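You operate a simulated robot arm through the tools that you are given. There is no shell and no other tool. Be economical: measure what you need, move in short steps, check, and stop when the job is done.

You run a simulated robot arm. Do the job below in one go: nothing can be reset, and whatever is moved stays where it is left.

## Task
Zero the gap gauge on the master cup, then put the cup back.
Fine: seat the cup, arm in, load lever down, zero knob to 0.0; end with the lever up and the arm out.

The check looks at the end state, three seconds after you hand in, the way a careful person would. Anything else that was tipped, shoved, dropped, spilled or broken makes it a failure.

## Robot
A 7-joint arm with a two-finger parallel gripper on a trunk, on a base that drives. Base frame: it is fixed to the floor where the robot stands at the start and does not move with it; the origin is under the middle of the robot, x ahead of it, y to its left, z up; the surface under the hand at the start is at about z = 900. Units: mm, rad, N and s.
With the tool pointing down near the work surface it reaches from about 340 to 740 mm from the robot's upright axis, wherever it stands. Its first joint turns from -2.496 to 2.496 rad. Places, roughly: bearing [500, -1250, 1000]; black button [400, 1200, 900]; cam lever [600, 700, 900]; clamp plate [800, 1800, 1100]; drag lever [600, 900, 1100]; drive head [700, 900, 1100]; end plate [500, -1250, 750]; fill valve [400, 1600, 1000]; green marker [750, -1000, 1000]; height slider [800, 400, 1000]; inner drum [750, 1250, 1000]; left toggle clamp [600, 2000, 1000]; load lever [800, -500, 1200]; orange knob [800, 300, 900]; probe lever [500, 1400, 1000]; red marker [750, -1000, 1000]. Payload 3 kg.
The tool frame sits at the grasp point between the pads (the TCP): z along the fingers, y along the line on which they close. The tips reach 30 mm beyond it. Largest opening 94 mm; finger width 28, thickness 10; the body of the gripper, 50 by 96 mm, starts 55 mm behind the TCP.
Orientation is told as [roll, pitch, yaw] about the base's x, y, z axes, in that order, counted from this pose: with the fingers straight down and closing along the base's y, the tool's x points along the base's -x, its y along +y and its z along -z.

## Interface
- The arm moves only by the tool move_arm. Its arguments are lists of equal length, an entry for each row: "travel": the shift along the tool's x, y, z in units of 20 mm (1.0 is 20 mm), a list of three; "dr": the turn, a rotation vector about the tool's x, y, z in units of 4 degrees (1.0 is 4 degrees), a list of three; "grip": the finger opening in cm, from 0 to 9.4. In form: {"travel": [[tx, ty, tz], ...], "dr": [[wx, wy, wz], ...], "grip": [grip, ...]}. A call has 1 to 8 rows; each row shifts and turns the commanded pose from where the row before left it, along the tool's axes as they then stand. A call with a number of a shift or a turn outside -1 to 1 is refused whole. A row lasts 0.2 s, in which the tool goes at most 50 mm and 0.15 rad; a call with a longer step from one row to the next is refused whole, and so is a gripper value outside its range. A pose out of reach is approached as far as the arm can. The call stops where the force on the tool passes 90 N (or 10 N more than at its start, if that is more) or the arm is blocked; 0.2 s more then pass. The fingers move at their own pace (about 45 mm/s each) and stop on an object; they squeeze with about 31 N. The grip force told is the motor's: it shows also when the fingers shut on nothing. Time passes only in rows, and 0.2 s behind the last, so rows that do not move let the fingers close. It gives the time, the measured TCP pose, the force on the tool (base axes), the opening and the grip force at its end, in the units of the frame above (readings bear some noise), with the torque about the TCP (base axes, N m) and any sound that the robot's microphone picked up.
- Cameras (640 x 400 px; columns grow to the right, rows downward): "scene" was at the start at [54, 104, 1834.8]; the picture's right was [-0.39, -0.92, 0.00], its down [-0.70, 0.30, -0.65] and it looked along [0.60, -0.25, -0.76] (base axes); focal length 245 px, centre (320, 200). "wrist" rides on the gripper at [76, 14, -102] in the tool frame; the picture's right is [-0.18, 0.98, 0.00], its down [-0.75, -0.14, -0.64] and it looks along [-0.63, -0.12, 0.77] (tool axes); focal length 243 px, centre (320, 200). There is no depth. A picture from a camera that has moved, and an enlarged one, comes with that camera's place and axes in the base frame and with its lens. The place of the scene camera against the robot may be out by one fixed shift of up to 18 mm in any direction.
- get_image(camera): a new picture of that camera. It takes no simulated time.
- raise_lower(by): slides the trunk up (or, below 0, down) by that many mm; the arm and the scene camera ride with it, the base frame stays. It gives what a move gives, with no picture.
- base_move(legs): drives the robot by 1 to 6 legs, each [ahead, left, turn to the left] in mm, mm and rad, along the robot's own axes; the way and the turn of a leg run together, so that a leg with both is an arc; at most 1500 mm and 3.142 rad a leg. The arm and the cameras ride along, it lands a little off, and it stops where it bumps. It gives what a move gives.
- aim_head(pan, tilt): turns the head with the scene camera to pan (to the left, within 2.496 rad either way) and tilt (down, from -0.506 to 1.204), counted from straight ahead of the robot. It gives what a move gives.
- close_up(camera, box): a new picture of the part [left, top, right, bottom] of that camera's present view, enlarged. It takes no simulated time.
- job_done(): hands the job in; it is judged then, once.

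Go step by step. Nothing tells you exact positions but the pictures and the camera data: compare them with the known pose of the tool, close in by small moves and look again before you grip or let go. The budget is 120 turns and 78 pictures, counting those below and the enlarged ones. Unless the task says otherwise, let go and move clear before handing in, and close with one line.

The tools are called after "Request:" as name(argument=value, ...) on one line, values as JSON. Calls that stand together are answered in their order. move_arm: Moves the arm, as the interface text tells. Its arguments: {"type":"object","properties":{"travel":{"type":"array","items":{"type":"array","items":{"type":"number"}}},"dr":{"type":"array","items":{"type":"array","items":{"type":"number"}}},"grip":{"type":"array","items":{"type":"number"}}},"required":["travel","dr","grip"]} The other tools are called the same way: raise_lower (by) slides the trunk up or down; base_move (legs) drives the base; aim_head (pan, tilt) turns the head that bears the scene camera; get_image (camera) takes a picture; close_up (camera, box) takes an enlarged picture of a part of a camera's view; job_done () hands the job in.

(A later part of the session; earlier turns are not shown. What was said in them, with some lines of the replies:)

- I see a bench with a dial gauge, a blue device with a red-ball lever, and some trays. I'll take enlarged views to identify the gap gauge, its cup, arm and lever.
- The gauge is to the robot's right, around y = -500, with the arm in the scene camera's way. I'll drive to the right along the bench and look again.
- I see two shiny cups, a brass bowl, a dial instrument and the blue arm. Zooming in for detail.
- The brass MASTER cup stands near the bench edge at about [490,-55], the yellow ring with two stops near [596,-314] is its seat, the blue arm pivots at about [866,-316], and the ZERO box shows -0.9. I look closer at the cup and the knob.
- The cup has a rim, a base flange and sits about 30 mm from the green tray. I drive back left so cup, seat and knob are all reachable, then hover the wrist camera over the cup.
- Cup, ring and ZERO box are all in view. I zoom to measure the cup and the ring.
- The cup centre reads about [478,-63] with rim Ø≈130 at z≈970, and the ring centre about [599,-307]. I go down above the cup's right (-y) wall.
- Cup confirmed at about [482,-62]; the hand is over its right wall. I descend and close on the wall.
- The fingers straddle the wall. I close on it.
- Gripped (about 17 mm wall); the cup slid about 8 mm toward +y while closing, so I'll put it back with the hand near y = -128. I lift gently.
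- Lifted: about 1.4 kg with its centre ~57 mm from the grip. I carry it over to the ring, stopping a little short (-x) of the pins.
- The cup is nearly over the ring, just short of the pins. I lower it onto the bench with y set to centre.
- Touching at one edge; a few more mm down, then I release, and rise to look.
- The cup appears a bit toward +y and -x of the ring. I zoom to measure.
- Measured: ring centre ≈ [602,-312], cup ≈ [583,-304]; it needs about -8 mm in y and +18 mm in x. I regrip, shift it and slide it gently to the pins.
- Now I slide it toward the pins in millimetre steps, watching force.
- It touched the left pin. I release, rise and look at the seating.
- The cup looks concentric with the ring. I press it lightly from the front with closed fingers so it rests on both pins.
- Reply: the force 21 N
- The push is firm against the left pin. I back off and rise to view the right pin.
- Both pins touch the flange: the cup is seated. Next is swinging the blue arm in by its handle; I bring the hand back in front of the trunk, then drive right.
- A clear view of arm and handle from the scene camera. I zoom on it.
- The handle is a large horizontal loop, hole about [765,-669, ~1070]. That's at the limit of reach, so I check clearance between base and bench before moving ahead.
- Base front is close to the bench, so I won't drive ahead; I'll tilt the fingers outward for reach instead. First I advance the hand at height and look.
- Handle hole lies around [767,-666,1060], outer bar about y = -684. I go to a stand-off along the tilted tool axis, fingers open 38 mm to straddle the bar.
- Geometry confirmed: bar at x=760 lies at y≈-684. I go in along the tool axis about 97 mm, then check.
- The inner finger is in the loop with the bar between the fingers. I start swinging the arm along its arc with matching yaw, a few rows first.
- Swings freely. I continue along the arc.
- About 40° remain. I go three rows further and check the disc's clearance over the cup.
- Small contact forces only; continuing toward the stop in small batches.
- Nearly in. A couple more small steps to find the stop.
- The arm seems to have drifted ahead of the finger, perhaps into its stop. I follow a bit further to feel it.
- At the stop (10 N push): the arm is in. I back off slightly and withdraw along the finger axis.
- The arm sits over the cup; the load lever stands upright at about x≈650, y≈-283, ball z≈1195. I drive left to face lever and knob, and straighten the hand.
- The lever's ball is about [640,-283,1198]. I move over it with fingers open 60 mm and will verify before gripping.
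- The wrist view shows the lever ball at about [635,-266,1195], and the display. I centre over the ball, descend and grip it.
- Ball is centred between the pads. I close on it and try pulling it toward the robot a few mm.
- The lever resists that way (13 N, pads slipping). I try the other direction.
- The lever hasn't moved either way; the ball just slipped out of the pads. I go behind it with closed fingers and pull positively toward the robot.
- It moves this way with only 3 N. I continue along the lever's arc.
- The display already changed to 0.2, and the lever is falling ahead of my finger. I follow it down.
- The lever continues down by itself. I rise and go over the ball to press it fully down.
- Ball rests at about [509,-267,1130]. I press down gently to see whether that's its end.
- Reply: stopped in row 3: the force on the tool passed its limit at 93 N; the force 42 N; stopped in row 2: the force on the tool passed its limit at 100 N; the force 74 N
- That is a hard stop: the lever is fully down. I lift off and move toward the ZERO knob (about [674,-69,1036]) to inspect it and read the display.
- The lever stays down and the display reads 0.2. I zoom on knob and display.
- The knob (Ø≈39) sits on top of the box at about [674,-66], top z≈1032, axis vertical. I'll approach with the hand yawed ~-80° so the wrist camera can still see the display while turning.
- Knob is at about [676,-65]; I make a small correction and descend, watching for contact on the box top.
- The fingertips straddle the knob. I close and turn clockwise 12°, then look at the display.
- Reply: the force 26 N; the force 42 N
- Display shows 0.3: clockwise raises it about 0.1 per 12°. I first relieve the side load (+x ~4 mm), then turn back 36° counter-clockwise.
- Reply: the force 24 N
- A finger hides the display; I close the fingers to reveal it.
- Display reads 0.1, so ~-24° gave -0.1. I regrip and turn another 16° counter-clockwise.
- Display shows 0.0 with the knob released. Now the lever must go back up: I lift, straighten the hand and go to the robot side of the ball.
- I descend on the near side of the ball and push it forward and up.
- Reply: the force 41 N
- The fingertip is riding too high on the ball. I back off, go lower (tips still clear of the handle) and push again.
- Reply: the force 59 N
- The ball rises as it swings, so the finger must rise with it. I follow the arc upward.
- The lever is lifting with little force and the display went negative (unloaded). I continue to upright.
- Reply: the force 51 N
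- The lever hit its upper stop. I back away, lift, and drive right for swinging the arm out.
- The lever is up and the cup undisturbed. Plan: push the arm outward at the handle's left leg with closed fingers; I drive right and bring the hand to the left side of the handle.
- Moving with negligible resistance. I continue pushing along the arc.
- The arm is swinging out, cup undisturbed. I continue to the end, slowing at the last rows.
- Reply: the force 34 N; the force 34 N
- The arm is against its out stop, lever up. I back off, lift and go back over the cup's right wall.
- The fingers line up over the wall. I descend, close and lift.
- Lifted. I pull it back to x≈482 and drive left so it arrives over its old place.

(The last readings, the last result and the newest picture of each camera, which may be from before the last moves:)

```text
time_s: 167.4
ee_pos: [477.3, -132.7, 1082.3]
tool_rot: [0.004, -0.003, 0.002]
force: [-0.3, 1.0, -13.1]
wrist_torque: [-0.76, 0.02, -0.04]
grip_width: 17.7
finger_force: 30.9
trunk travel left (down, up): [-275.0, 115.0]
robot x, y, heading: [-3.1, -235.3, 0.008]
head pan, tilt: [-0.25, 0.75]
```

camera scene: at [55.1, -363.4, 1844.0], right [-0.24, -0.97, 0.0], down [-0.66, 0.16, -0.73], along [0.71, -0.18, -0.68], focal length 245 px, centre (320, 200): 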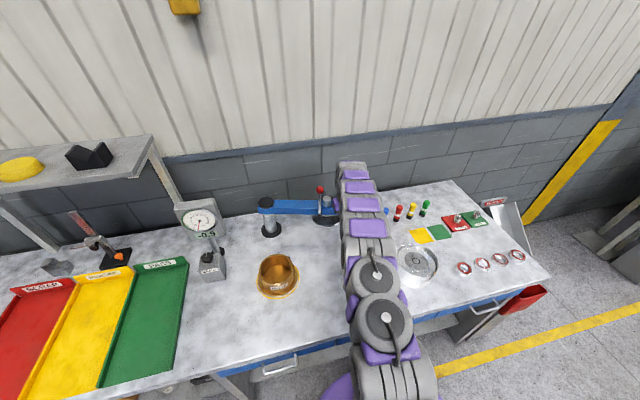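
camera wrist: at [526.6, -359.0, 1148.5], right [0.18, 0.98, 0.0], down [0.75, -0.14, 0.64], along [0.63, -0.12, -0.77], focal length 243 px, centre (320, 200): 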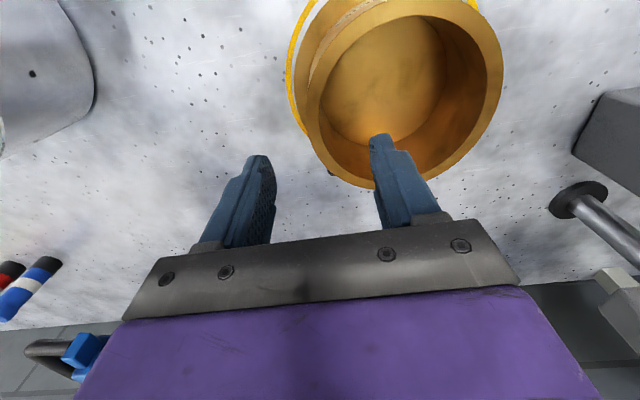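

Within a few mm. I correct and lower onto the bench.

Request:
move_arm(travel=[[-0.2, 0.35, 0.5], [0, 0, 1], [0, 0, 1], [0, 0, 1], [0, 0, 1], [0, 0, 0.8], [0, 0, 0.4], [0, 0, 0.2]], dr=[[0, 0, 0], [0, 0, 0], [0, 0, 0], [0, 0, 0], [0, 0, 0], [0, 0, 0], [0, 0, 0], [0, 0, 0]], grip=[0, 0, 0, 0, 0, 0, 0, 0])

Request:
move_arm(travel=[[0, 0, 0.1], [0, 0, 0.1], [0, 0, 0]], dr=[[0, 0, 0], [0, 0, 0], [0, 0, 0]], grip=[0, 0, 0])

```text
time_s: 169.2
ee_pos: [480.6, -125.9, 963.6]
tool_rot: [0.005, -0.002, 0.002]
force: [0.4, -0.7, -12.7]
wrist_torque: [-0.77, -0.01, 0.01]
grip_width: 17.5
finger_force: 31.2
trunk travel left (down, up): [-275.0, 115.0]
robot x, y, heading: [2.8, -235.9, 0.007]
head pan, tilt: [-0.25, 0.75]
```

```text
time_s: 170.0
ee_pos: [481.0, -127.9, 960.4]
tool_rot: [0.003, -0.001, 0.003]
force: [0.2, 0.5, -10.9]
wrist_torque: [-0.59, -0.01, -0.03]
grip_width: 17.3
finger_force: 31.0
trunk travel left (down, up): [-275.0, 115.0]
robot x, y, heading: [1.9, -240.1, 0.005]
head pan, tilt: [-0.25, 0.75]
```

Request:
move_arm(travel=[[0, 0, 0.1], [0, 0, 0.1], [0, 0, 0]], dr=[[0, 0, 0], [0, 0, 0], [0, 0, 0]], grip=[0, 0, 0])

```text
time_s: 170.8
ee_pos: [482.2, -127.8, 957.6]
tool_rot: [0.005, -0.005, 0.001]
force: [4.6, 1.2, 21.9]
wrist_torque: [-0.49, -0.15, 0.03]
grip_width: 17.3
finger_force: 30.9
trunk travel left (down, up): [-275.0, 115.0]
robot x, y, heading: [2.8, -236.0, 0.001]
head pan, tilt: [-0.25, 0.75]
```

The cup is on the bench. I release and rise, then look.

Request:
move_arm(travel=[[0, 0, -0.08], [0, 0, 0], [0, 0, 0], [0, 0, 0], [0, 0, -0.5], [0, 0, -1], [0, 0, -1], [0, 0, -1]], dr=[[0, 0, 0], [0, 0, 0], [0, 0, 0], [0, 0, 0], [0, 0, 0], [0, 0, 0], [0, 0, 0], [0, 0, 0]], grip=[2, 4, 6, 6, 6, 6, 6, 6])

Request:
move_arm(travel=[[0, 0, -1], [0, 0, -1], [0, -1, -1], [0, -1, -1], [0, -1, -1], [0, -1, -1], [0, -1, 0], [0, -1, 0]], dr=[[0, 0, 0], [0, 0, 0], [0, 0, 0], [0, 0, 0], [0, 0, 0], [0, 0, 0], [0, 0, 0], [0, 0, 0]], grip=[6, 6, 6, 6, 6, 6, 6, 6])

Request:
get_image(camera="wrist")

```text
time_s: 172.6
ee_pos: [481.5, -126.7, 1027.5]
tool_rot: [0.002, -0.004, 0.002]
force: [-0.2, -0.5, 0.1]
wrist_torque: [-0.02, 0.01, -0.01]
grip_width: 60.3
finger_force: 0.0
trunk travel left (down, up): [-275.0, 115.0]
robot x, y, heading: [1.7, -237.2, 0.003]
head pan, tilt: [-0.25, 0.75]
```

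```text
time_s: 174.4
ee_pos: [480.5, -250.9, 1148.2]
tool_rot: [0.005, -0.003, 0.003]
force: [-0.4, 1.1, 0.7]
wrist_torque: [-0.01, -0.01, 0.0]
grip_width: 60.2
finger_force: 0.0
trunk travel left (down, up): [-275.0, 115.0]
robot x, y, heading: [1.4, -235.4, 0.007]
head pan, tilt: [-0.25, 0.75]
```

```text
1 pictures are left
camera wrist: at [404.7, -236.3, 1251.1], right [0.18, 0.98, 0.01], down [0.75, -0.14, 0.64], along [0.63, -0.11, -0.77], focal length 243 px, centre (320, 200)
```

wrist: 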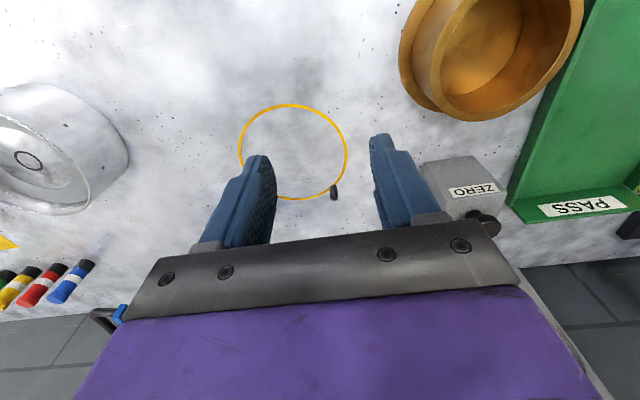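

The cup stands upright at its old spot. One last look to confirm the gauge arm and lever.

Request:
get_image(camera="scene")

```text
0 pictures are left
camera scene: at [61.5, -121.9, 1843.9], right [-0.24, -0.97, 0.0], down [-0.66, 0.16, -0.73], along [0.71, -0.18, -0.68], focal length 245 px, centre (320, 200)
```

scene: 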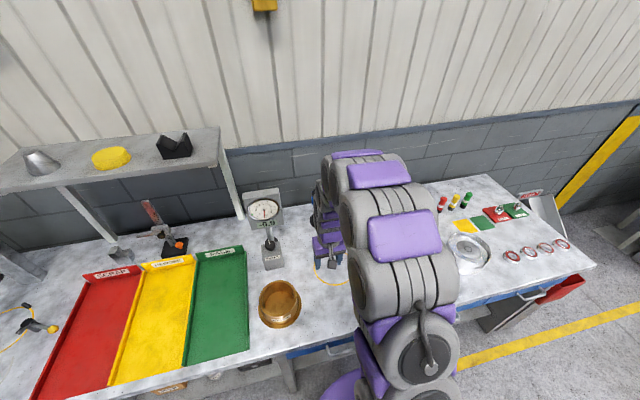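

The cup is back in place and nothing else appears disturbed; the robot blocks the last view of the lever and arm, which were up and out when last seen. I hand in.

Request:
job_done()

```text
The job is handed in.
```

The gap gauge read 0.0 on the seated master cup with the arm in and the lever down. After that I put the lever up and the arm out. The cup is back within a few millimetres of its old spot, and the gripper is clear of it.
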